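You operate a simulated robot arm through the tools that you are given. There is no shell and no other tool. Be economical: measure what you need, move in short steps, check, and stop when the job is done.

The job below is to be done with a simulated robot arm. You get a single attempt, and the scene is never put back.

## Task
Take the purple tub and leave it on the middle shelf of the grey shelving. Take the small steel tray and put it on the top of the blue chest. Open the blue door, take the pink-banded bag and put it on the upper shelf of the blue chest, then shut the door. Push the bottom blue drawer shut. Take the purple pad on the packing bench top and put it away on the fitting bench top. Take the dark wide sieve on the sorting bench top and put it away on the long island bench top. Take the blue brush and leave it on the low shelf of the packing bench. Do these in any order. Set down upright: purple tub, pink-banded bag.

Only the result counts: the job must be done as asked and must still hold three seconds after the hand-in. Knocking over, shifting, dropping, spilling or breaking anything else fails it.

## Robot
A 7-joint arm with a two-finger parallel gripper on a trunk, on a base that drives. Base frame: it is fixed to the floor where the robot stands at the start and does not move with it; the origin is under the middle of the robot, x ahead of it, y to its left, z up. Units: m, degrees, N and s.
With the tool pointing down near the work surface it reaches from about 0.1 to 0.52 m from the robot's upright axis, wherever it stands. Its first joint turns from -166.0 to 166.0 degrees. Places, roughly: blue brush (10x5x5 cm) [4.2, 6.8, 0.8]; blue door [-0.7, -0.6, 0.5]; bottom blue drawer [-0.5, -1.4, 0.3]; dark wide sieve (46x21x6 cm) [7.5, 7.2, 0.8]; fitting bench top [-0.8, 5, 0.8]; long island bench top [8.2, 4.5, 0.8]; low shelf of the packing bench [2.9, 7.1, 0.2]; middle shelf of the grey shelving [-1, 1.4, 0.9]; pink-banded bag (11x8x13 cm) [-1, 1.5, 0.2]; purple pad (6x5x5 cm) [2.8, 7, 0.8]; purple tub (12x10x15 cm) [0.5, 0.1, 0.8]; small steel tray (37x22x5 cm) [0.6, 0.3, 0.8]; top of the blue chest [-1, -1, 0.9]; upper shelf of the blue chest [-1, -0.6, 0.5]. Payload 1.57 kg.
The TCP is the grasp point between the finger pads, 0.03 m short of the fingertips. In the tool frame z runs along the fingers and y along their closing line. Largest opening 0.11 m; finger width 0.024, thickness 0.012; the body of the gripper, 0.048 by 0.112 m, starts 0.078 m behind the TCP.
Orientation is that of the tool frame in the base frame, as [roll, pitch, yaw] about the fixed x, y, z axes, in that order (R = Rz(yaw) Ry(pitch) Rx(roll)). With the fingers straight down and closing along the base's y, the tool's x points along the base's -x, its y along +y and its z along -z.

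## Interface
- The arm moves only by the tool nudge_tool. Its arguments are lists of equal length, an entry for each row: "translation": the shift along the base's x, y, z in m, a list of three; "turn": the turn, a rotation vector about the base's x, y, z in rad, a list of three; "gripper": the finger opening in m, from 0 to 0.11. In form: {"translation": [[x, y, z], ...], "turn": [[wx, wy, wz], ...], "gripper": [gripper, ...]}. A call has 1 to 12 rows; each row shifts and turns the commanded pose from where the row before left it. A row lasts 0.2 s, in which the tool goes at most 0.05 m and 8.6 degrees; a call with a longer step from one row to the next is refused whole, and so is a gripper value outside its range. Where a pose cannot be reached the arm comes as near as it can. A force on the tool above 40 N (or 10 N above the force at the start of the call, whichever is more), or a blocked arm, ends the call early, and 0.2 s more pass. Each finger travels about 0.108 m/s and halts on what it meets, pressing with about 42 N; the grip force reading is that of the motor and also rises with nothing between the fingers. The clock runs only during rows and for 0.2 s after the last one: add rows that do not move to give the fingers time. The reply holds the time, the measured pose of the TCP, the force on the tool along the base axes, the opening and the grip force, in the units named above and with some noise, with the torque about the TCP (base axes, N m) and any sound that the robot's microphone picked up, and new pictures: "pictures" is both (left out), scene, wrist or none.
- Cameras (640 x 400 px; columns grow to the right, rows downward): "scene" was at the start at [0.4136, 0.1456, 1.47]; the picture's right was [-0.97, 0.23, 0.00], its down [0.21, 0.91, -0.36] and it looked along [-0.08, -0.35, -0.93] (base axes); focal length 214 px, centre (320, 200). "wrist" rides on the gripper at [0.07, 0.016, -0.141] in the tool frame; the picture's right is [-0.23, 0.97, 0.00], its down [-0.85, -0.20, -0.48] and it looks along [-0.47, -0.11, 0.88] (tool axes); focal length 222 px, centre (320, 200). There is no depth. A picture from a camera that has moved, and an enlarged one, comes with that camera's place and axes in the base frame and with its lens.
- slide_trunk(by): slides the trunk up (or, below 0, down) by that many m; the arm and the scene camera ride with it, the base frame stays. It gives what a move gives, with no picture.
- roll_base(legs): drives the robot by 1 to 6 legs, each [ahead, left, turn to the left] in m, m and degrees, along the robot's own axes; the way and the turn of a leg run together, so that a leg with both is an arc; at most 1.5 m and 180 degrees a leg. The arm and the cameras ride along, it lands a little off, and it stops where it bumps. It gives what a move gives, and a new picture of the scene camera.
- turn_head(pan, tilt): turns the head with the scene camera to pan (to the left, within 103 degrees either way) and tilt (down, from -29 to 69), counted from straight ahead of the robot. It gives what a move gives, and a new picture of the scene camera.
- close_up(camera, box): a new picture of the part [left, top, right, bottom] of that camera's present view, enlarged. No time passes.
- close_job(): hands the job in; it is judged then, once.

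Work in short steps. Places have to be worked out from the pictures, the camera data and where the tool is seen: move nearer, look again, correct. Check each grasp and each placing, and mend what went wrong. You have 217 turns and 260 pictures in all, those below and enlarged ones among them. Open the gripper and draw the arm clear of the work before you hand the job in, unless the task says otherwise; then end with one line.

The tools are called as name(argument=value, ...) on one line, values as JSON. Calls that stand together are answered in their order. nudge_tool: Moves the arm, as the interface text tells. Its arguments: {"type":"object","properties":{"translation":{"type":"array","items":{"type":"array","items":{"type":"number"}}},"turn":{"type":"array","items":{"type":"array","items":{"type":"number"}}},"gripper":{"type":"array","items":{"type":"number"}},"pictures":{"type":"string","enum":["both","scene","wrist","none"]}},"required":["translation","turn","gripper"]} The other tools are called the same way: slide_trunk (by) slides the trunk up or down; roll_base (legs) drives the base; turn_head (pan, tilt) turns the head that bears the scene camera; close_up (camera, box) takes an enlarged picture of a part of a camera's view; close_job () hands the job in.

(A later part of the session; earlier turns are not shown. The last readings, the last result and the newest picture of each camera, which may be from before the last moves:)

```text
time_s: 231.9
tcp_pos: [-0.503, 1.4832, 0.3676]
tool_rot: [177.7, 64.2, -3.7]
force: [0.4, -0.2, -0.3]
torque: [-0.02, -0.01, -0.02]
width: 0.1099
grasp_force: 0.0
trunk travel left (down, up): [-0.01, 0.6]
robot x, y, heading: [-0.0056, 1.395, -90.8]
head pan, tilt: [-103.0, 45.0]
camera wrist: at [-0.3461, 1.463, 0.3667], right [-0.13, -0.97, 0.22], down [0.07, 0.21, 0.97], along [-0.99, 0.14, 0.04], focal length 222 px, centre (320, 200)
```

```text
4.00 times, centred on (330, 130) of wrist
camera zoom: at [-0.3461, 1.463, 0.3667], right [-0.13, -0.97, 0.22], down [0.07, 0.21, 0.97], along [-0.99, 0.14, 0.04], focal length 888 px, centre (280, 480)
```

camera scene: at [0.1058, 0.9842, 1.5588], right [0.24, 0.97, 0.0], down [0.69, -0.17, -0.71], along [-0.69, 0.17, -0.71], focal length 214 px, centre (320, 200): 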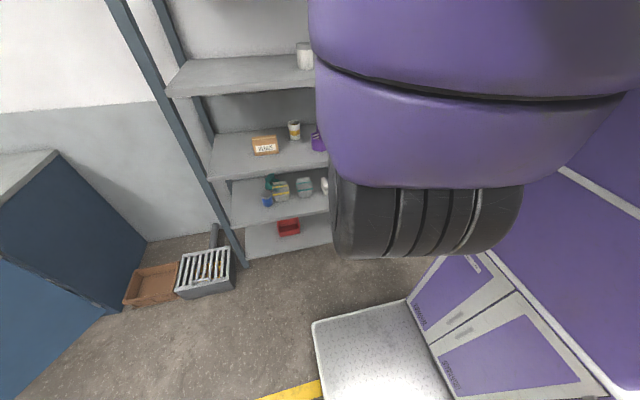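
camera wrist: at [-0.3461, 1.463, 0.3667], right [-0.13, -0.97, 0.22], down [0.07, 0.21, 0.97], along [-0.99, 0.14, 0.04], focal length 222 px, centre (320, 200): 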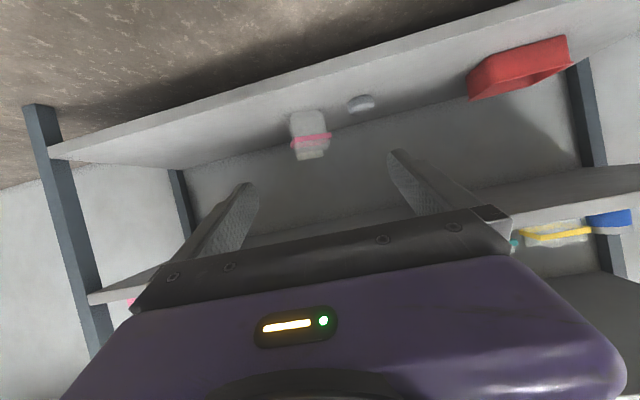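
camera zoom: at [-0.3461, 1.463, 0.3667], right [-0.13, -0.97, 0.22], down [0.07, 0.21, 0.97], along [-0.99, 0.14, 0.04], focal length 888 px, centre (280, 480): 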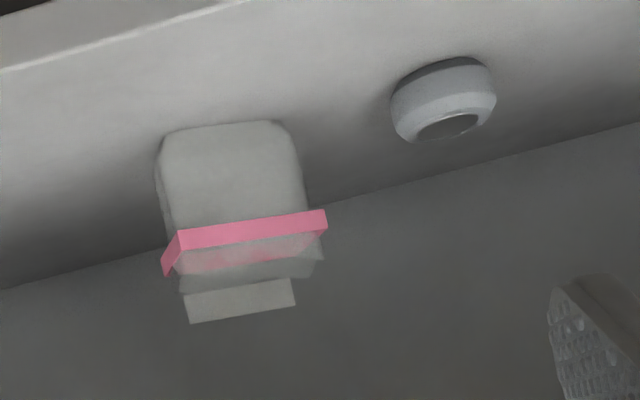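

The bag has a ~8 cm wide tab on top (z≈0.247–0.272), band below is too wide. I'll grip the tab with the tool horizontal and yawed ~12° to match. Tilt to 90°, yaw, and strafe right 0.25.

nudge_tool(translation=[[0, 0, 0], [0, 0, 0], [0, 0, 0], [0, 0, 0], [0, 0, 0], [0, 0, 0]], turn=[[0, 0.143, 0], [0, 0.143, 0], [0, 0.143, 0], [0, 0, -0.1], [0, 0, -0.09], [0, 0, 0]], gripper=[0.11, 0.11, 0.11, 0.11, 0.11, 0.11], pictures="none")

roll_base(legs=[[0, -0.25, 0.8]])

nudge_tool(translation=[[0, 0, -0.04], [0, 0, -0.04], [0, 0, 0]], turn=[[0, 0, 0], [0, 0, 0], [0, 0, 0]], gripper=[0.11, 0.11, 0.11], pictures="wrist")

```text
time_s: 233.3
tcp_pos: [-0.5014, 1.488, 0.3688]
tool_rot: [131.5, 87.9, -51.8]
force: [0.6, 0.3, 0.9]
torque: [-0.01, -0.01, 0.04]
width: 0.1099
grasp_force: 0.0
out of reach, approached as far as the arm can: row 4, 5
trunk travel left (down, up): [-0.01, 0.6]
robot x, y, heading: [-0.0107, 1.3957, -90.7]
head pan, tilt: [-103.0, 45.0]
```

```text
time_s: 235.1
tcp_pos: [-0.7583, 1.4811, 0.3692]
tool_rot: [131.8, 87.9, -50.7]
force: [0.1, 0.2, -0.3]
torque: [0.01, -0.02, 0.0]
width: 0.1098
grasp_force: 0.1
trunk travel left (down, up): [-0.01, 0.6]
robot x, y, heading: [-0.2689, 1.399, -89.6]
head pan, tilt: [-103.0, 45.0]
camera scene: at [-0.1432, 0.9877, 0.9589], right [0.22, 0.97, 0.0], down [0.69, -0.16, -0.71], along [-0.69, 0.16, -0.71], focal length 214 px, centre (320, 200)
```

scene: 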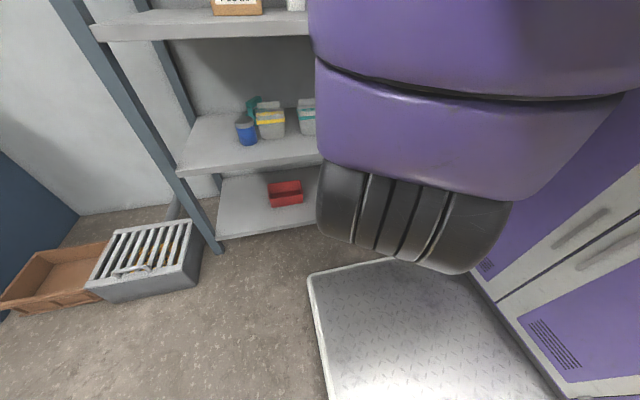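

```text
time_s: 235.9
tcp_pos: [-0.7567, 1.481, 0.288]
tool_rot: [132.2, 87.9, -50.5]
force: [-0.2, 0.1, 0.9]
torque: [-0.01, 0.02, -0.02]
width: 0.1099
grasp_force: 0.1
trunk travel left (down, up): [-0.01, 0.6]
robot x, y, heading: [-0.2645, 1.3954, -90.0]
head pan, tilt: [-103.0, 45.0]
camera wrist: at [-0.6159, 1.4574, 0.2229], right [-0.05, -0.97, 0.25], down [0.47, 0.2, 0.86], along [-0.88, 0.16, 0.44], focal length 222 px, centre (320, 200)
```

wrist: 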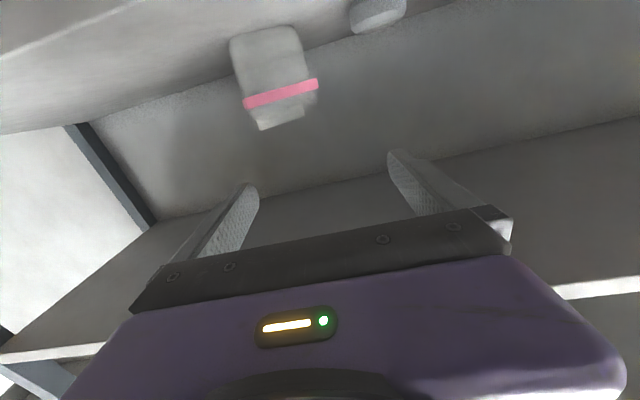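

The tool is horizontal. Bag centre ≈(-1.02,1.555), tab top ≈0.27. Align y and z and advance to x≈-0.88.

nudge_tool(translation=[[0, 0.035, -0.01], [0, 0.035, -0.01], [-0.04, 0, 0], [-0.04, 0, 0], [-0.04, 0, 0], [0, 0, 0]], turn=[[0, 0, 0], [0, 0, 0], [0, 0, 0], [0, 0, 0], [0, 0, 0], [0, 0, 0]], gripper=[0.11, 0.11, 0.11, 0.11, 0.11, 0.11], pictures="wrist")

```text
time_s: 237.3
tcp_pos: [-0.8677, 1.4744, 0.3278]
tool_rot: [131.8, 88.0, -50.6]
force: [-0.8, -0.1, 0.5]
torque: [-0.01, -0.02, 0.01]
width: 0.11
grasp_force: 0.0
out of reach, approached as far as the arm can: row 1, 2, 3, 4, 5
trunk travel left (down, up): [-0.01, 0.6]
robot x, y, heading: [-0.2667, 1.3937, -89.8]
head pan, tilt: [-103.0, 45.0]
camera wrist: at [-0.7264, 1.449, 0.2626], right [-0.05, -0.97, 0.25], down [0.47, 0.2, 0.86], along [-0.88, 0.16, 0.44], focal length 222 px, centre (320, 200)
```

wrist: 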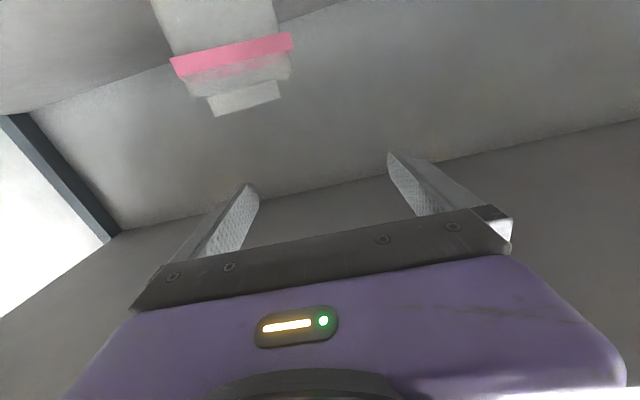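

Horizontal low is out of reach; use ~70° tilt, and shift the base 0.12 north so the bag is straight out.

nudge_tool(translation=[[0.03, 0, 0], [0.03, 0, 0], [0.03, 0, -0.02], [0, 0, -0.02], [0, 0, 0]], turn=[[0, -0.11, 0], [0, -0.11, 0], [0, -0.11, 0], [0, 0, 0], [0, 0, 0]], gripper=[0.11, 0.11, 0.11, 0.11, 0.11], pictures="none")

roll_base(legs=[[-0.1, 0, 0]])

nudge_tool(translation=[[-0.03, 0, -0.01], [-0.03, 0, -0.01], [0, 0, 0]], turn=[[0, 0, 0], [0, 0, 0], [0, 0, 0]], gripper=[0.11, 0.11, 0.11], pictures="wrist")

```text
time_s: 238.5
tcp_pos: [-0.7788, 1.4725, 0.2878]
tool_rot: [178.0, 69.7, -4.8]
force: [-0.3, 0.0, 0.5]
torque: [-0.01, 0.02, -0.02]
width: 0.11
grasp_force: 0.1
trunk travel left (down, up): [-0.01, 0.6]
robot x, y, heading: [-0.2633, 1.3959, -90.2]
head pan, tilt: [-103.0, 45.0]
```

```text
time_s: 239.7
tcp_pos: [-0.7789, 1.5737, 0.2889]
tool_rot: [178.1, 69.7, -4.7]
force: [-0.3, -0.5, 0.3]
torque: [-0.01, 0.0, -0.01]
width: 0.1101
grasp_force: 0.1
trunk travel left (down, up): [-0.01, 0.6]
robot x, y, heading: [-0.2639, 1.4977, -89.9]
head pan, tilt: [-103.0, 45.0]
camera scene: at [-0.1437, 1.0882, 0.9589], right [0.22, 0.97, 0.0], down [0.69, -0.16, -0.71], along [-0.69, 0.16, -0.71], focal length 214 px, centre (320, 200)
```

scene: 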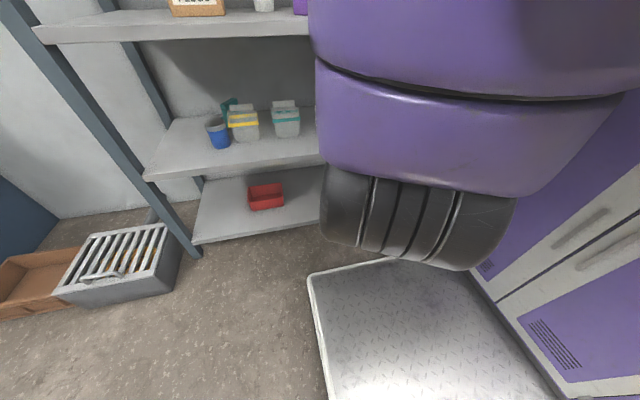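

```text
time_s: 240.5
tcp_pos: [-0.8389, 1.5734, 0.2672]
tool_rot: [178.1, 69.6, -4.8]
force: [0.0, 0.1, -0.8]
torque: [0.0, -0.04, 0.0]
width: 0.1099
grasp_force: 0.0
trunk travel left (down, up): [-0.01, 0.6]
robot x, y, heading: [-0.2634, 1.4955, -90.0]
head pan, tilt: [-103.0, 45.0]
camera wrist: at [-0.6841, 1.5489, 0.2519], right [-0.13, -0.97, 0.22], down [0.16, 0.2, 0.97], along [-0.98, 0.16, 0.13], focal length 222 px, centre (320, 200)
```

wrist: 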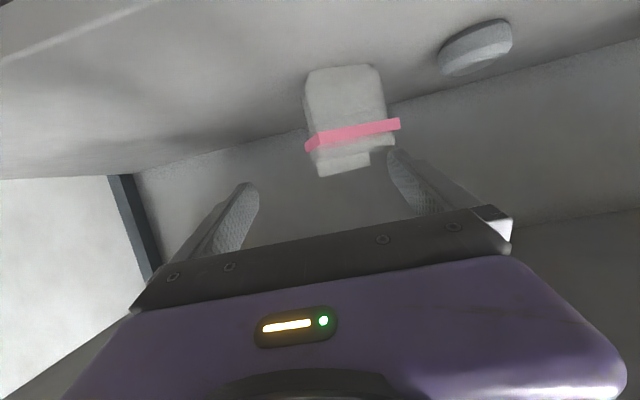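

Tab centre ≈(-1.02,1.557), z≈0.245–0.262. Shift y −0.03, then advance 0.12 and look.

nudge_tool(translation=[[0, -0.03, 0.006], [-0.04, 0, 0], [-0.04, 0, 0], [-0.03, 0, 0], [0, 0, 0]], turn=[[0, 0, 0], [0, 0, 0], [0, 0, 0], [0, 0, 0], [0, 0, 0]], gripper=[0.11, 0.11, 0.11, 0.11, 0.11], pictures="wrist")

```text
time_s: 241.7
tcp_pos: [-0.9309, 1.5314, 0.2819]
tool_rot: [178.0, 69.6, -4.8]
force: [-0.8, 0.0, 0.0]
torque: [0.02, -0.02, 0.03]
width: 0.1103
grasp_force: 0.1
out of reach, approached as far as the arm can: row 3, 4
trunk travel left (down, up): [-0.01, 0.6]
robot x, y, heading: [-0.2662, 1.4976, -90.0]
head pan, tilt: [-103.0, 45.0]
camera wrist: at [-0.7766, 1.5062, 0.2669], right [-0.13, -0.97, 0.22], down [0.16, 0.2, 0.97], along [-0.98, 0.16, 0.13], focal length 222 px, centre (320, 200)
```

wrist: 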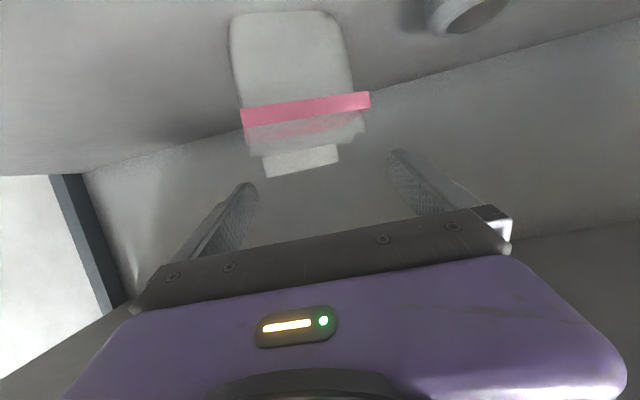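

Reach limit; retract a little, correct y/z, then strafe right 0.1 and re-advance.

nudge_tool(translation=[[0.03, 0.01, -0.005], [0.04, 0.01, -0.005], [0.03, 0.0, 0], [0, 0, 0]], turn=[[0, 0, 0], [0, 0, 0], [0, 0, 0], [0, 0, 0]], gripper=[0.11, 0.11, 0.11, 0.11], pictures="none")

roll_base(legs=[[0, -0.1, 0]])

nudge_tool(translation=[[0, 0, 0]], turn=[[0, 0, 0]], gripper=[0.11], pictures="wrist")

```text
time_s: 242.7
tcp_pos: [-0.8307, 1.5519, 0.2738]
tool_rot: [178.0, 69.7, -4.9]
force: [0.0, 0.1, -0.1]
torque: [0.0, 0.02, 0.01]
width: 0.1099
grasp_force: 0.1
trunk travel left (down, up): [-0.01, 0.6]
robot x, y, heading: [-0.2671, 1.5004, -89.7]
head pan, tilt: [-103.0, 45.0]
```

```text
time_s: 243.8
tcp_pos: [-0.9346, 1.55, 0.2739]
tool_rot: [178.0, 69.7, -4.6]
force: [-0.9, -0.7, 0.1]
torque: [0.01, -0.01, 0.0]
width: 0.1099
grasp_force: 0.1
trunk travel left (down, up): [-0.01, 0.6]
robot x, y, heading: [-0.3659, 1.4991, -89.9]
head pan, tilt: [-103.0, 45.0]
camera scene: at [-0.2436, 1.0883, 0.9589], right [0.22, 0.98, 0.0], down [0.69, -0.16, -0.71], along [-0.69, 0.16, -0.71], focal length 214 px, centre (320, 200)
```

scene: 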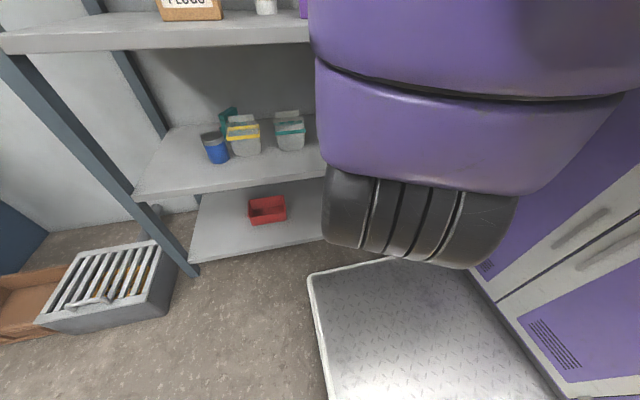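

```text
time_s: 244.2
tcp_pos: [-0.9325, 1.5499, 0.2747]
tool_rot: [177.9, 69.6, -4.8]
force: [0.0, 0.3, 0.2]
torque: [0.01, 0.02, 0.02]
width: 0.11
grasp_force: 0.0
trunk travel left (down, up): [-0.01, 0.6]
robot x, y, heading: [-0.3641, 1.4953, -89.9]
head pan, tilt: [-103.0, 45.0]
camera wrist: at [-0.7783, 1.5267, 0.2583], right [-0.13, -0.97, 0.22], down [0.16, 0.2, 0.97], along [-0.98, 0.16, 0.13], focal length 222 px, centre (320, 200)
```

wrist: 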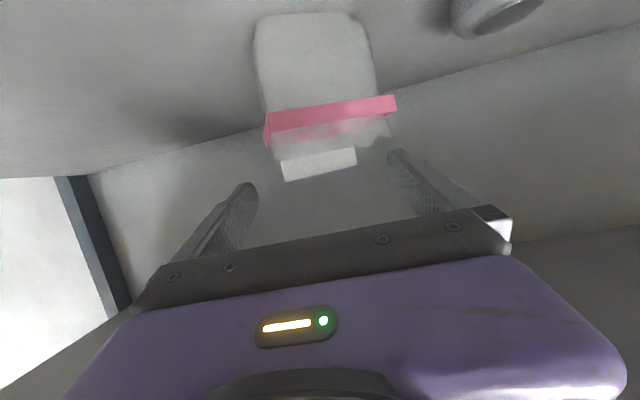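

Aligned with the tab. Advance 0.07, 6 mm lower, and close.

nudge_tool(translation=[[-0.03, 0.001, -0.006], [-0.03, 0.001, 0], [-0.012, 0, 0], [0, 0, 0], [0, 0, 0], [0, 0, 0], [0, 0, 0]], turn=[[0, 0, 0], [0, 0, 0], [0, 0, 0], [0, 0, 0], [0, 0, 0], [0, 0, 0], [0, 0, 0]], gripper=[0.11, 0.11, 0.11, 0.04, 0.04, 0.0, 0.0], pictures="wrist")

```text
time_s: 245.8
tcp_pos: [-1.0025, 1.5481, 0.2726]
tool_rot: [178.0, 69.7, -4.7]
force: [-1.0, 0.3, 0.0]
torque: [-0.04, 0.03, 0.02]
width: 0.0032
grasp_force: 24.7
out of reach, approached as far as the arm can: row 3
trunk travel left (down, up): [-0.01, 0.6]
robot x, y, heading: [-0.3656, 1.4994, -89.9]
head pan, tilt: [-103.0, 45.0]
camera wrist: at [-0.8481, 1.5238, 0.2571], right [-0.13, -0.97, 0.22], down [0.16, 0.2, 0.97], along [-0.98, 0.16, 0.13], focal length 222 px, centre (320, 200)
```

wrist: 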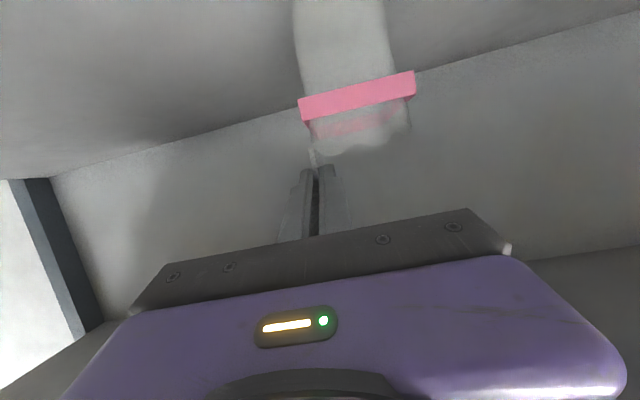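

The fingers closed to 3 mm – the tab may have slipped out. Open and check.

nudge_tool(translation=[[0, 0, 0], [0, 0, 0], [0, 0, 0], [0.04, 0, 0], [0.04, 0, 0], [0, 0, 0]], turn=[[0, 0, 0], [0, 0, 0], [0, 0, 0], [0, 0, 0], [0, 0, 0], [0, 0, 0]], gripper=[0.05, 0.11, 0.11, 0.11, 0.11, 0.11], pictures="none")

close_up(camera="wrist", box=[200, 0, 480, 175])

```text
time_s: 247.2
tcp_pos: [-0.9224, 1.547, 0.2733]
tool_rot: [177.9, 69.7, -4.6]
force: [-0.5, 0.0, -0.3]
torque: [-0.02, -0.04, 0.0]
width: 0.1102
grasp_force: 0.0
trunk travel left (down, up): [-0.01, 0.6]
robot x, y, heading: [-0.3643, 1.4977, -89.5]
head pan, tilt: [-103.0, 45.0]
```

```text
2.29 times, centred on (340, 88) of wrist
camera zoom: at [-0.767, 1.5233, 0.2575], right [-0.13, -0.97, 0.22], down [0.16, 0.2, 0.97], along [-0.98, 0.16, 0.13], focal length 508 px, centre (274, 457)
```

zoom: 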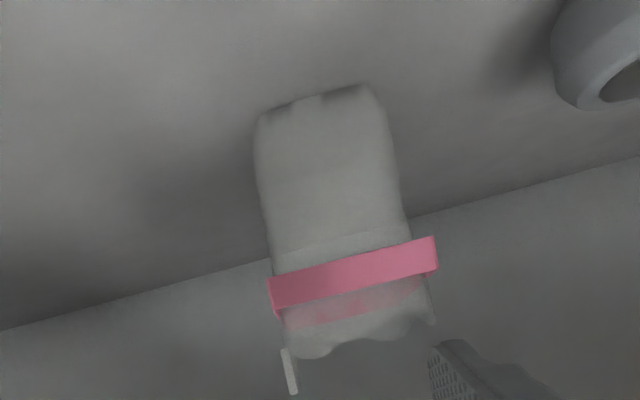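

The squeeze turned the bag: now its narrow (~8 cm) side faces me, centre ≈(-1.04,1.507). I can now grip the body/band across y. Align y and lower to z≈0.235.

nudge_tool(translation=[[0.02, -0.02, -0.015], [0, -0.021, -0.015], [0, 0, -0.01], [0, 0, 0]], turn=[[0, 0, 0], [0, 0, 0], [0, 0, 0], [0, 0, 0]], gripper=[0.11, 0.11, 0.11, 0.11], pictures="wrist")

```text
time_s: 248.2
tcp_pos: [-0.9042, 1.5232, 0.2303]
tool_rot: [177.7, 69.4, -4.8]
force: [0.2, 0.1, -0.1]
torque: [0.02, -0.01, 0.01]
width: 0.11
grasp_force: 0.0
out of reach, approached as far as the arm can: row 2
trunk travel left (down, up): [-0.01, 0.6]
robot x, y, heading: [-0.3672, 1.4975, -89.9]
head pan, tilt: [-103.0, 45.0]
camera wrist: at [-0.7483, 1.4998, 0.2157], right [-0.12, -0.97, 0.23], down [0.16, 0.21, 0.97], along [-0.98, 0.15, 0.13], focal length 222 px, centre (320, 200)
```

wrist: 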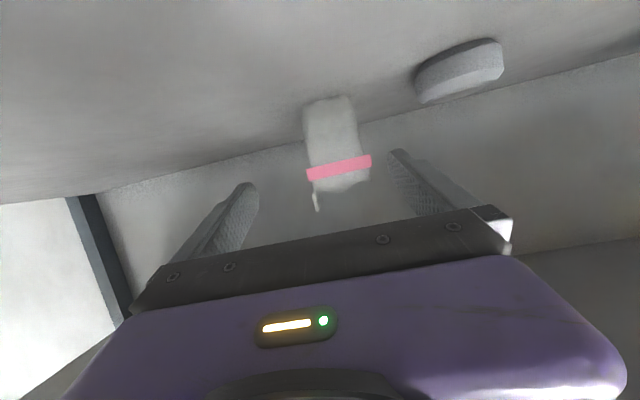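

Bag centre ≈(-1.055,1.503), band 8.5 cm wide at z≈0.217. Shift base 0.023 ahead and 0.05 right, then verify alignment.

roll_base(legs=[[0.025, -0.04, 0]])

nudge_tool(translation=[[0, 0, 0]], turn=[[0, 0, 0]], gripper=[0.11], pictures="wrist")

```text
time_s: 249.1
tcp_pos: [-0.9445, 1.4976, 0.2309]
tool_rot: [177.7, 69.5, -4.6]
force: [-0.2, -0.2, -0.3]
torque: [0.01, 0.01, 0.0]
width: 0.1101
grasp_force: 0.0
trunk travel left (down, up): [-0.01, 0.6]
robot x, y, heading: [-0.4067, 1.4703, -90.0]
head pan, tilt: [-103.0, 45.0]
camera scene: at [-0.2843, 1.0629, 0.9588], right [0.22, 0.98, 0.0], down [0.69, -0.16, -0.71], along [-0.69, 0.16, -0.71], focal length 214 px, centre (320, 200)
```

scene: 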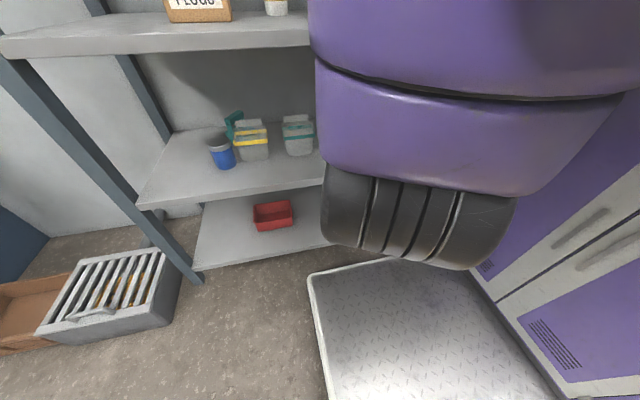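

```text
time_s: 249.5
tcp_pos: [-0.9442, 1.4982, 0.2308]
tool_rot: [177.7, 69.6, -4.5]
force: [0.4, 0.3, 1.2]
torque: [-0.02, 0.02, -0.01]
width: 0.1101
grasp_force: 0.0
trunk travel left (down, up): [-0.01, 0.6]
robot x, y, heading: [-0.4092, 1.4734, -90.0]
head pan, tilt: [-103.0, 45.0]
camera wrist: at [-0.7891, 1.4744, 0.2159], right [-0.12, -0.97, 0.23], down [0.16, 0.21, 0.97], along [-0.98, 0.15, 0.13], focal length 222 px, centre (320, 200)
```

wrist: 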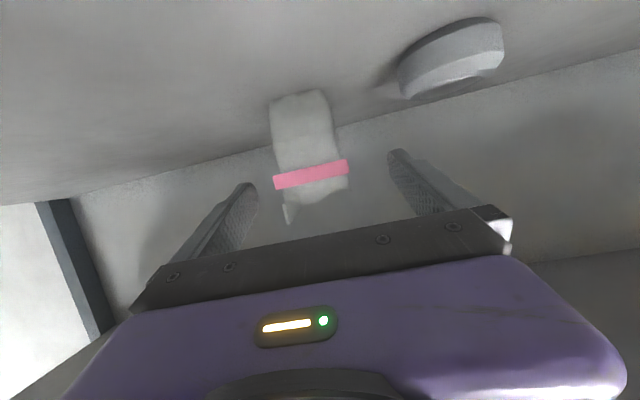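

Now offset ~1 cm. Correct +0.008 in y and advance with the arm 0.085, then close.

nudge_tool(translation=[[0, 0.008, 0], [-0.03, 0, 0], [-0.03, 0, 0], [-0.025, 0, 0], [0, 0, 0]], turn=[[0, 0, 0], [0, 0, 0], [0, 0, 0], [0, 0, 0], [0, 0, 0]], gripper=[0.11, 0.11, 0.11, 0.11, 0.11], pictures="wrist")

```text
time_s: 250.7
tcp_pos: [-1.0128, 1.5038, 0.2323]
tool_rot: [177.7, 69.6, -4.7]
force: [0.1, -1.3, 0.1]
torque: [0.03, 0.01, 0.0]
width: 0.11
grasp_force: 0.2
out of reach, approached as far as the arm can: row 4
trunk travel left (down, up): [-0.01, 0.6]
robot x, y, heading: [-0.4049, 1.4748, -89.9]
head pan, tilt: [-103.0, 45.0]
camera wrist: at [-0.8569, 1.4799, 0.2178], right [-0.12, -0.97, 0.23], down [0.16, 0.21, 0.97], along [-0.98, 0.15, 0.13], focal length 222 px, centre (320, 200)
```

wrist: 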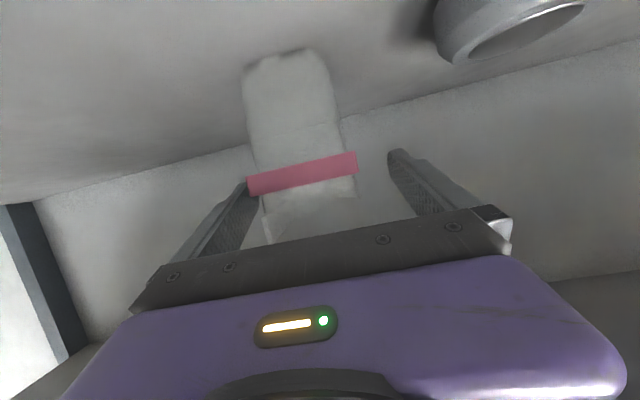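

Left finger is nearly touching the band; shift +0.01 in y, then strafe right 0.03.

nudge_tool(translation=[[0.0, 0.011, 0], [0, 0, 0]], turn=[[0, 0, 0], [0, 0, 0]], gripper=[0.11, 0.11], pictures="none")

roll_base(legs=[[0, -0.03, 0]])

nudge_tool(translation=[[0, 0, 0], [0, 0, 0], [0, 0, 0], [0, 0, 0]], turn=[[0, 0, 0], [0, 0, 0], [0, 0, 0], [0, 0, 0]], gripper=[0.05, 0.0, 0, 0], pictures="wrist")

```text
time_s: 251.3
tcp_pos: [-1.0111, 1.5111, 0.2365]
tool_rot: [177.7, 69.5, -4.6]
force: [0.9, 0.3, -0.3]
torque: [0.0, 0.03, 0.0]
width: 0.1099
grasp_force: 0.2
out of reach, approached as far as the arm can: row 1
trunk travel left (down, up): [-0.01, 0.6]
robot x, y, heading: [-0.4054, 1.4689, -89.7]
head pan, tilt: [-103.0, 45.0]
```

```text
time_s: 252.2
tcp_pos: [-1.0404, 1.5108, 0.2369]
tool_rot: [177.7, 69.6, -4.6]
force: [-0.8, -0.1, -0.2]
torque: [0.0, -0.02, 0.01]
width: 0.11
grasp_force: 0.0
trunk travel left (down, up): [-0.01, 0.6]
robot x, y, heading: [-0.4365, 1.4746, -89.5]
head pan, tilt: [-103.0, 45.0]
camera scene: at [-0.3141, 1.0628, 0.9589], right [0.22, 0.98, 0.0], down [0.69, -0.16, -0.71], along [-0.69, 0.16, -0.71], focal length 214 px, centre (320, 200)
```

scene: 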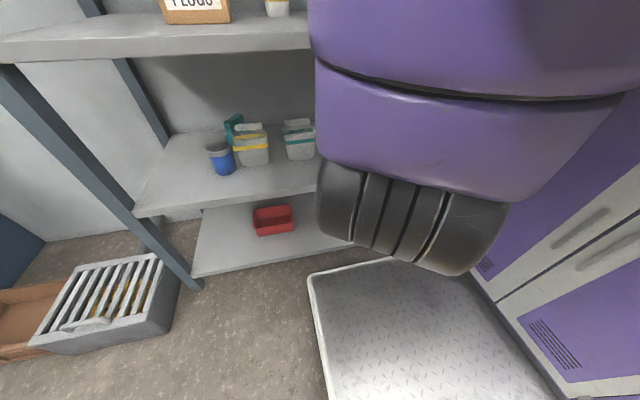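

```text
time_s: 253.2
tcp_pos: [-1.0419, 1.5103, 0.2368]
tool_rot: [177.6, 69.7, -4.6]
force: [-1.1, 0.2, 0.3]
torque: [-0.01, -0.02, 0.02]
width: 0.0742
grasp_force: 41.8
trunk travel left (down, up): [-0.01, 0.6]
robot x, y, heading: [-0.4383, 1.4719, -89.9]
head pan, tilt: [-103.0, 45.0]
camera wrist: at [-0.8857, 1.4878, 0.2213], right [-0.12, -0.97, 0.23], down [0.16, 0.21, 0.97], along [-0.98, 0.15, 0.13], focal length 222 px, centre (320, 200)
```

wrist: 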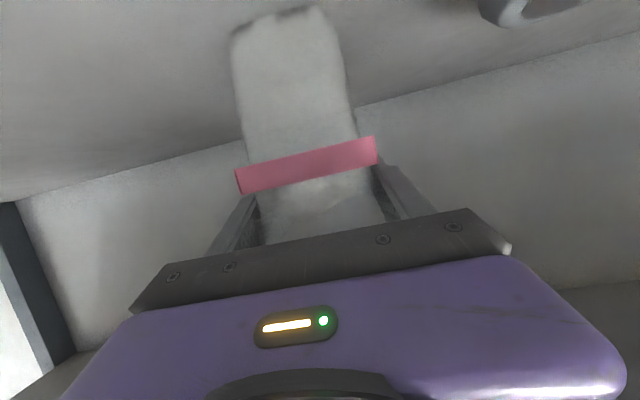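

Bag gripped (74 mm, 42 N). Lift 0.04 with the trunk and withdraw by strafing left.

slide_trunk(by=0.04)

roll_base(legs=[[0, 0.42, 0]])

nudge_tool(translation=[[0, 0, 0]], turn=[[0, 0, 0]], gripper=[0], pictures="wrist")

```text
time_s: 254.0
tcp_pos: [-1.0411, 1.5111, 0.2761]
tool_rot: [177.7, 69.5, -4.7]
force: [-0.2, -0.2, -0.9]
torque: [0.0, -0.01, -0.04]
width: 0.0742
grasp_force: 41.9
trunk travel left (down, up): [-0.05, 0.56]
robot x, y, heading: [-0.4356, 1.4687, -89.5]
head pan, tilt: [-103.0, 45.0]
```

```text
time_s: 256.6
tcp_pos: [-0.6239, 1.5125, 0.2768]
tool_rot: [177.8, 69.7, -4.5]
force: [-0.3, 1.3, -1.1]
torque: [0.01, -0.02, -0.01]
width: 0.0739
grasp_force: 42.1
trunk travel left (down, up): [-0.05, 0.56]
robot x, y, heading: [-0.0192, 1.4723, -89.9]
head pan, tilt: [-103.0, 45.0]
camera scene: at [0.1038, 1.065, 0.9988], right [0.22, 0.98, 0.0], down [0.69, -0.16, -0.71], along [-0.69, 0.16, -0.71], focal length 214 px, centre (320, 200)
```

scene: 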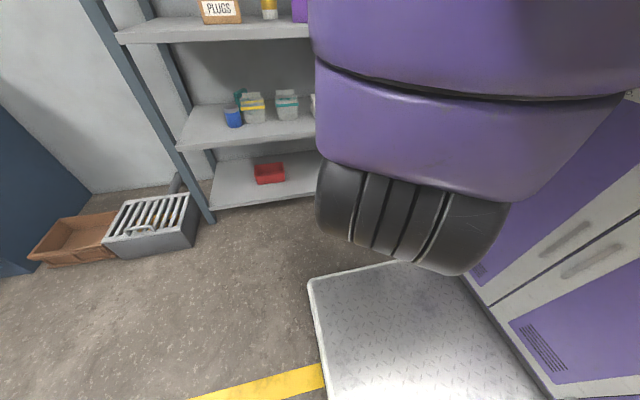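

```text
time_s: 257.0
tcp_pos: [-0.6239, 1.5123, 0.2763]
tool_rot: [177.7, 69.6, -4.5]
force: [0.2, 0.4, -0.8]
torque: [0.01, -0.03, -0.03]
width: 0.0744
grasp_force: 41.9
trunk travel left (down, up): [-0.05, 0.56]
robot x, y, heading: [-0.016, 1.4737, -89.8]
head pan, tilt: [-103.0, 45.0]
camera wrist: at [-0.4682, 1.4895, 0.2612], right [-0.12, -0.97, 0.23], down [0.16, 0.21, 0.97], along [-0.98, 0.15, 0.13], focal length 222 px, centre (320, 200)
```

wrist: 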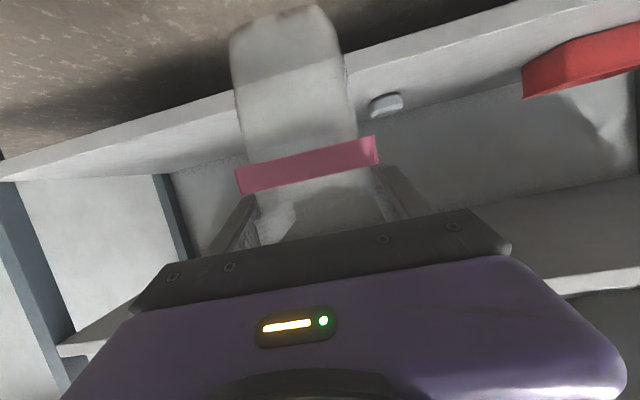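

Bag is held upright. Raise the trunk fully, lift the arm to z≈1.05, and tuck in, before driving back past the door.

slide_trunk(by=0.4)

slide_trunk(by=0.16)

nudge_tool(translation=[[0.02, 0, 0.04], [0.02, 0, 0.04], [0.02, 0, 0.04], [0.02, 0, 0.04], [0.02, 0, 0.04], [0, 0, 0.02], [0, 0, 0]], turn=[[0, 0, 0], [0, 0, 0], [0, 0, 0], [0, 0, 0], [0, 0, 0], [0, 0, 0], [0, 0, 0]], gripper=[0, 0, 0, 0, 0, 0, 0], pictures="wrist")

```text
time_s: 260.8
tcp_pos: [-0.6227, 1.5128, 0.6764]
tool_rot: [177.7, 69.6, -4.6]
force: [0.3, -0.2, 0.2]
torque: [0.03, -0.01, -0.02]
width: 0.0743
grasp_force: 42.3
trunk travel left (down, up): [-0.45, 0.16]
robot x, y, heading: [-0.0187, 1.4747, -89.8]
head pan, tilt: [-103.0, 45.0]
```

```text
time_s: 262.6
tcp_pos: [-0.6235, 1.5128, 0.8365]
tool_rot: [177.6, 69.6, -4.6]
force: [-0.3, 0.2, -0.4]
torque: [0.03, 0.0, 0.01]
width: 0.0745
grasp_force: 42.1
trunk travel left (down, up): [-0.61, 0.0]
robot x, y, heading: [-0.0164, 1.4723, -89.8]
head pan, tilt: [-103.0, 45.0]
```

```text
time_s: 264.2
tcp_pos: [-0.5238, 1.5115, 1.0561]
tool_rot: [177.6, 69.5, -4.6]
force: [0.6, 0.5, -1.4]
torque: [0.03, 0.01, 0.01]
width: 0.0745
grasp_force: 41.9
trunk travel left (down, up): [-0.61, 0.0]
robot x, y, heading: [-0.0195, 1.4717, -89.7]
head pan, tilt: [-103.0, 45.0]
camera wrist: at [-0.3682, 1.4888, 1.0412], right [-0.12, -0.97, 0.23], down [0.16, 0.21, 0.97], along [-0.98, 0.15, 0.13], focal length 222 px, centre (320, 200)
```

wrist: 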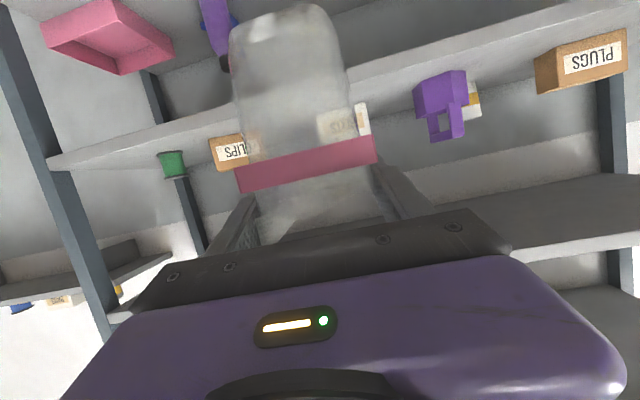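

Drive back: south to y≈0.37, turn to −70°, and into the gap's midpoint.

roll_base(legs=[[1.1, -0.035, 0], [0, 0, 19.7], [0.75, 0, 0]])

```text
time_s: 274.6
tcp_pos: [-0.2814, -0.4673, 1.0558]
tool_rot: [177.6, 69.6, 15.0]
force: [-0.4, 0.2, -0.7]
torque: [-0.03, 0.04, -0.02]
width: 0.0744
grasp_force: 41.6
trunk travel left (down, up): [-0.61, 0.0]
robot x, y, heading: [0.2035, -0.3333, -70.2]
head pan, tilt: [-103.0, 45.0]
camera scene: at [0.4591, -0.678, 1.5589], right [-0.12, 0.99, 0.0], down [0.7, 0.08, -0.71], along [-0.7, -0.08, -0.71], focal length 214 px, centre (320, 200)
```

scene: 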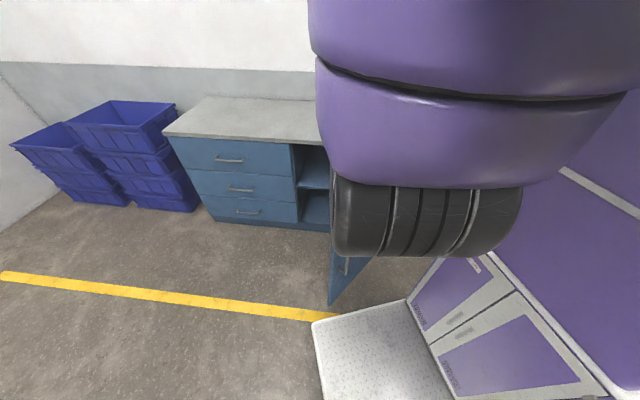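

Through. Continue ahead, straighten to −90°, then strafe towards the chest.

roll_base(legs=[[0.88, 0, 0], [0, 0, -20], [0, -0.4, 0]])

slide_trunk(by=-0.3)

nudge_tool(translation=[[0, 0, 0]], turn=[[0, 0, 0]], gripper=[0], pictures="wrist")

```text
time_s: 282.5
tcp_pos: [-0.4031, -1.1111, 1.0563]
tool_rot: [177.7, 69.6, -5.5]
force: [-0.7, 0.5, -0.4]
torque: [0.0, 0.01, 0.0]
width: 0.0743
grasp_force: 42.3
trunk travel left (down, up): [-0.61, 0.0]
robot x, y, heading: [0.1021, -1.1543, -90.7]
head pan, tilt: [-103.0, 45.0]
camera scene: at [0.2166, -1.5677, 1.5588], right [0.24, 0.97, 0.0], down [0.69, -0.17, -0.71], along [-0.69, 0.17, -0.71], focal length 214 px, centre (320, 200)
```

scene: 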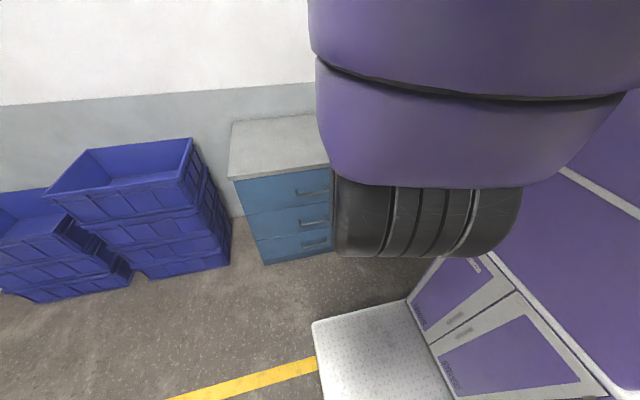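

```text
time_s: 285.5
tcp_pos: [-0.404, -1.1103, 0.7564]
tool_rot: [177.7, 69.6, -5.5]
force: [-0.5, 0.0, 0.5]
torque: [0.0, 0.03, 0.02]
width: 0.0741
grasp_force: 42.6
trunk travel left (down, up): [-0.31, 0.3]
robot x, y, heading: [0.1026, -1.1554, -90.3]
head pan, tilt: [-103.0, 45.0]
```

```text
time_s: 285.9
tcp_pos: [-0.4032, -1.1107, 0.7558]
tool_rot: [177.7, 69.5, -5.5]
force: [-0.2, 1.1, -1.7]
torque: [0.01, -0.01, -0.01]
width: 0.0742
grasp_force: 41.6
trunk travel left (down, up): [-0.31, 0.3]
robot x, y, heading: [0.1031, -1.1572, -90.6]
head pan, tilt: [-103.0, 45.0]
camera wrist: at [-0.2486, -1.1362, 0.7408], right [-0.14, -0.96, 0.23], down [0.16, 0.2, 0.97], along [-0.98, 0.17, 0.13], focal length 222 px, centre (320, 200)
```

wrist: 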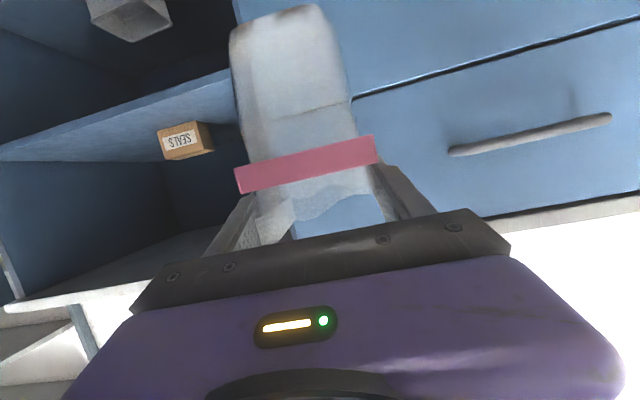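

Upper shelf front edge z≈0.55; SEALS box near (-0.85,-0.69). Target bag spot (-0.80,-0.875). Move the arm +0.235 in y and 0.05 down.

nudge_tool(translation=[[0, 0.045, -0.01], [0, 0.045, -0.01], [0, 0.045, -0.01], [0, 0.045, -0.01], [0, 0.045, -0.01], [0, 0.01, 0], [0, 0, 0]], turn=[[0, 0, 0], [0, 0, 0], [0, 0, 0], [0, 0, 0], [0, 0, 0], [0, 0, 0], [0, 0, 0]], gripper=[0, 0, 0, 0, 0, 0, 0], pictures="none")

roll_base(legs=[[0, -0.2, 0.5]])

nudge_tool(translation=[[0, 0, 0]], turn=[[0, 0, 0]], gripper=[0], pictures="wrist")

```text
time_s: 287.7
tcp_pos: [-0.4304, -0.9053, 0.7077]
tool_rot: [177.2, 70.0, -3.1]
force: [0.1, 0.8, -1.1]
torque: [0.01, -0.02, 0.03]
width: 0.0742
grasp_force: 42.2
out of reach, approached as far as the arm can: row 6
trunk travel left (down, up): [-0.31, 0.3]
robot x, y, heading: [0.0993, -1.1552, -90.4]
head pan, tilt: [-103.0, 45.0]
stopped in row 7: the arm was blocked; the commanded pose is now the measured one
```

```text
time_s: 289.3
tcp_pos: [-0.6345, -0.9079, 0.7071]
tool_rot: [177.4, 69.9, -2.9]
force: [-0.2, -0.7, -1.4]
torque: [0.01, 0.04, 0.02]
width: 0.0739
grasp_force: 42.0
trunk travel left (down, up): [-0.31, 0.3]
robot x, y, heading: [-0.1013, -1.1574, -90.0]
head pan, tilt: [-103.0, 45.0]
camera scene: at [0.016, -1.5656, 1.2588], right [0.23, 0.97, 0.0], down [0.69, -0.16, -0.71], along [-0.69, 0.16, -0.71], focal length 214 px, centre (320, 200)
```

scene: 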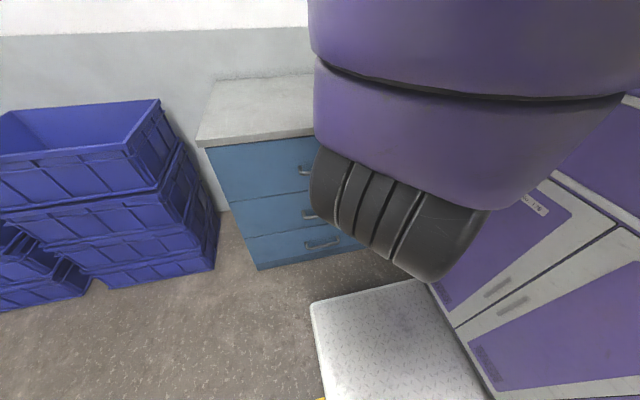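

```text
time_s: 289.7
tcp_pos: [-0.635, -0.9083, 0.707]
tool_rot: [177.3, 70.0, -2.7]
force: [0.2, -0.2, -1.3]
torque: [-0.02, -0.02, -0.02]
width: 0.0744
grasp_force: 42.0
trunk travel left (down, up): [-0.31, 0.3]
robot x, y, heading: [-0.1002, -1.1558, -90.0]
head pan, tilt: [-103.0, 45.0]
camera wrist: at [-0.4788, -0.9257, 0.6918], right [-0.08, -0.97, 0.23], down [0.16, 0.21, 0.96], along [-0.98, 0.11, 0.14], focal length 222 px, centre (320, 200)
```

wrist: 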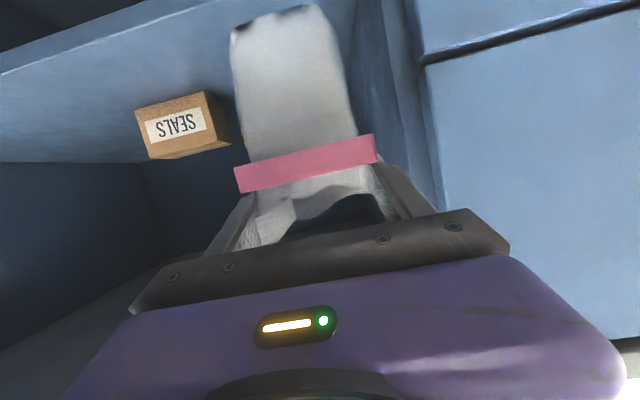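

Bag is at the opening but 1 cm from the left jamb. Back the base 0.035 (+y), then extend the arm 0.15 in.

roll_base(legs=[[-0.035, 0, 0]])

nudge_tool(translation=[[-0.03, 0, 0.01], [-0.03, 0, 0], [-0.03, 0, 0], [-0.03, 0, 0], [-0.03, 0, 0], [0, 0, 0]], turn=[[0, 0, 0], [0, 0, 0], [0, 0, 0], [0, 0, 0], [0, 0, 0], [0, 0, 0]], gripper=[0, 0, 0, 0, 0, 0], pictures="wrist")

```text
time_s: 290.5
tcp_pos: [-0.6362, -0.8739, 0.7079]
tool_rot: [177.4, 69.9, -2.6]
force: [0.1, 0.7, 0.3]
torque: [0.0, -0.02, -0.05]
width: 0.0744
grasp_force: 41.9
trunk travel left (down, up): [-0.31, 0.3]
robot x, y, heading: [-0.1034, -1.1202, -90.1]
head pan, tilt: [-103.0, 45.0]
camera scene: at [0.0169, -1.5306, 1.2589], right [0.23, 0.97, 0.0], down [0.69, -0.16, -0.71], along [-0.69, 0.16, -0.71], focal length 214 px, centre (320, 200)
```

scene: 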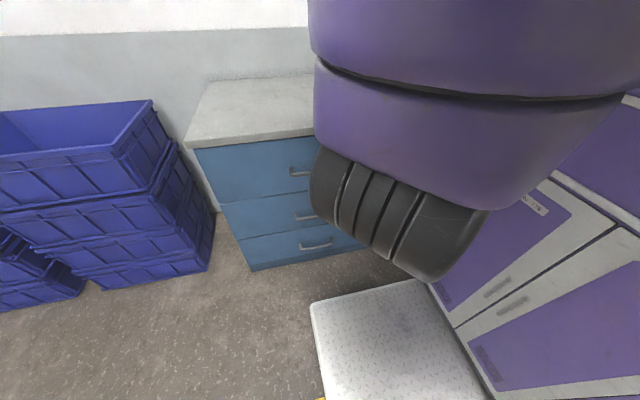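

```text
time_s: 291.9
tcp_pos: [-0.7434, -0.9259, 0.7398]
tool_rot: [177.3, 70.0, -2.7]
force: [-0.2, -0.6, -0.6]
torque: [0.01, -0.01, 0.0]
width: 0.0742
grasp_force: 42.2
out of reach, approached as far as the arm can: row 1, 2, 3, 4, 5
trunk travel left (down, up): [-0.31, 0.3]
robot x, y, heading: [-0.1067, -1.1231, -90.2]
head pan, tilt: [-103.0, 45.0]
camera wrist: at [-0.5876, -0.9428, 0.7231], right [-0.08, -0.97, 0.23], down [0.16, 0.21, 0.96], along [-0.98, 0.11, 0.14], focal length 222 px, centre (320, 200)
```

wrist: 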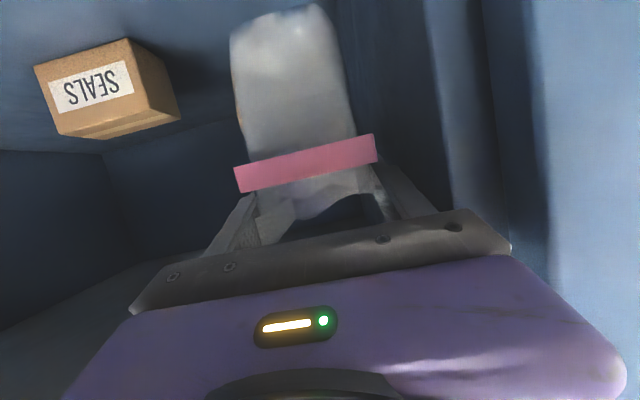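

Reach pulled y back to -0.926. Move the base right 0.06 and back 0.03 to bring the bag to about (-0.81,-0.895).

roll_base(legs=[[-0.03, -0.06, 0]])

nudge_tool(translation=[[0, 0, -0.02], [0, 0, -0.02], [0, 0, -0.015], [0, 0, -0.008], [0, 0, -0.008], [0, 0, 0]], turn=[[0, 0, 0], [0, 0, 0], [0, 0, 0], [0, 0, 0], [0, 0, 0], [0, 0, 0]], gripper=[0, 0, 0, 0, 0, 0], pictures="wrist")

```text
time_s: 292.9
tcp_pos: [-0.8022, -0.8948, 0.7392]
tool_rot: [177.2, 70.1, -2.6]
force: [0.0, 0.2, -0.7]
torque: [0.02, -0.03, -0.04]
width: 0.0742
grasp_force: 41.5
trunk travel left (down, up): [-0.31, 0.3]
robot x, y, heading: [-0.1622, -1.0905, -90.1]
head pan, tilt: [-103.0, 45.0]
camera scene: at [-0.0423, -1.5001, 1.2589], right [0.23, 0.97, 0.0], down [0.69, -0.16, -0.71], along [-0.69, 0.16, -0.71], focal length 214 px, centre (320, 200)
```

scene: 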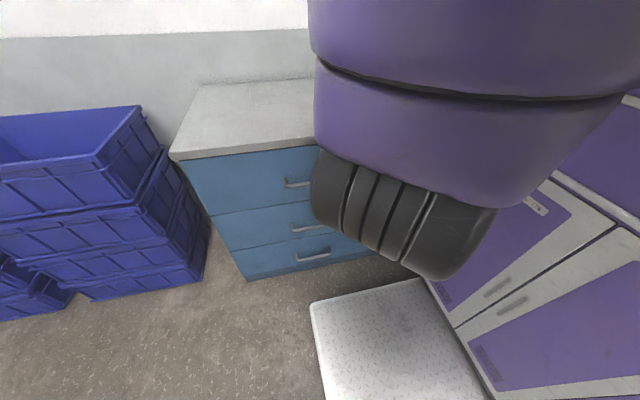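

```text
time_s: 294.3
tcp_pos: [-0.7952, -0.9247, 0.6873]
tool_rot: [177.3, 70.0, -2.6]
force: [-1.0, 0.9, -0.6]
torque: [0.01, -0.04, 0.02]
width: 0.0741
grasp_force: 41.3
out of reach, approached as far as the arm can: row 1, 2, 3, 4, 5
trunk travel left (down, up): [-0.31, 0.3]
robot x, y, heading: [-0.1629, -1.092, -90.3]
head pan, tilt: [-103.0, 45.0]
camera wrist: at [-0.6398, -0.9418, 0.6721], right [-0.08, -0.97, 0.23], down [0.16, 0.21, 0.96], along [-0.98, 0.11, 0.14], focal length 222 px, centre (320, 200)
```

wrist: 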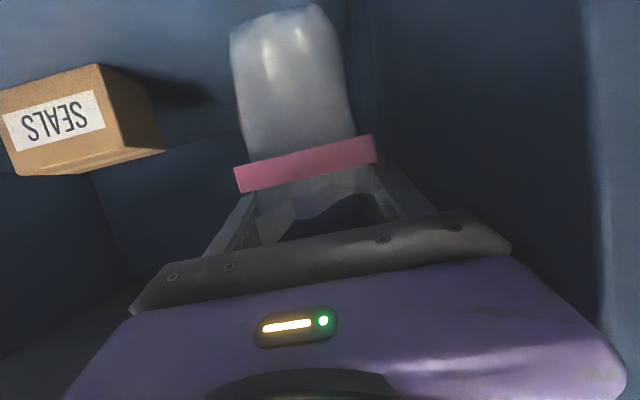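

No contact yet at z 0.687. Lower with the trunk to avoid sideways drift.

slide_trunk(by=-0.015)

slide_trunk(by=-0.01)

```text
time_s: 295.0
tcp_pos: [-0.7948, -0.9259, 0.674]
tool_rot: [177.3, 70.0, -2.6]
force: [0.8, -0.5, -0.9]
torque: [-0.01, -0.01, -0.01]
width: 0.0741
grasp_force: 42.2
trunk travel left (down, up): [-0.295, 0.315]
robot x, y, heading: [-0.1621, -1.0894, -90.5]
head pan, tilt: [-103.0, 45.0]
```

```text
time_s: 295.5
tcp_pos: [-0.7962, -0.9256, 0.6645]
tool_rot: [177.3, 70.0, -2.6]
force: [-1.1, -0.5, 0.2]
torque: [-0.01, -0.01, -0.01]
width: 0.0742
grasp_force: 41.6
trunk travel left (down, up): [-0.285, 0.325]
robot x, y, heading: [-0.1597, -1.0925, -90.1]
head pan, tilt: [-103.0, 45.0]
```

slide_trunk(by=-0.01)

slide_trunk(by=-0.008)

close_up(camera="wrist", box=[160, 0, 480, 200])

```text
time_s: 296.1
tcp_pos: [-0.7966, -0.9253, 0.6532]
tool_rot: [177.3, 70.0, -2.6]
force: [0.0, 0.2, -0.4]
torque: [0.0, -0.01, -0.03]
width: 0.074
grasp_force: 41.7
trunk travel left (down, up): [-0.275, 0.335]
robot x, y, heading: [-0.1619, -1.0896, -89.8]
head pan, tilt: [-103.0, 45.0]
```

```text
time_s: 296.7
tcp_pos: [-0.7957, -0.9248, 0.6455]
tool_rot: [177.4, 69.9, -2.6]
force: [0.6, 0.3, -0.8]
torque: [0.02, -0.02, -0.02]
width: 0.0743
grasp_force: 42.2
trunk travel left (down, up): [-0.267, 0.343]
robot x, y, heading: [-0.1608, -1.0917, -90.2]
head pan, tilt: [-103.0, 45.0]
```

```text
2.00 times, centred on (320, 100) of wrist
camera zoom: at [-0.6398, -0.9417, 0.6293], right [-0.08, -0.97, 0.23], down [0.16, 0.21, 0.96], along [-0.98, 0.11, 0.14], focal length 444 px, centre (320, 400)
```

zoom: 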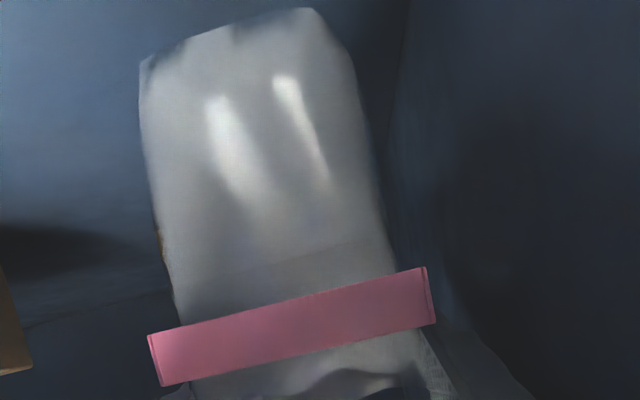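

Still no contact (force −0.8). Continue lowering in 1 cm steps.

slide_trunk(by=-0.008)

slide_trunk(by=-0.008)

```text
time_s: 297.3
tcp_pos: [-0.7959, -0.9255, 0.6376]
tool_rot: [177.4, 70.0, -2.6]
force: [-0.1, -0.6, -0.5]
torque: [-0.03, 0.0, -0.01]
width: 0.0743
grasp_force: 42.4
trunk travel left (down, up): [-0.259, 0.351]
robot x, y, heading: [-0.1597, -1.0921, -90.1]
head pan, tilt: [-103.0, 45.0]
```

```text
time_s: 297.8
tcp_pos: [-0.7944, -0.9249, 0.6295]
tool_rot: [177.4, 70.0, -2.6]
force: [-1.1, 0.6, 0.6]
torque: [0.01, -0.01, 0.03]
width: 0.0742
grasp_force: 41.7
trunk travel left (down, up): [-0.251, 0.359]
robot x, y, heading: [-0.1625, -1.0906, -90.0]
head pan, tilt: [-103.0, 45.0]
```

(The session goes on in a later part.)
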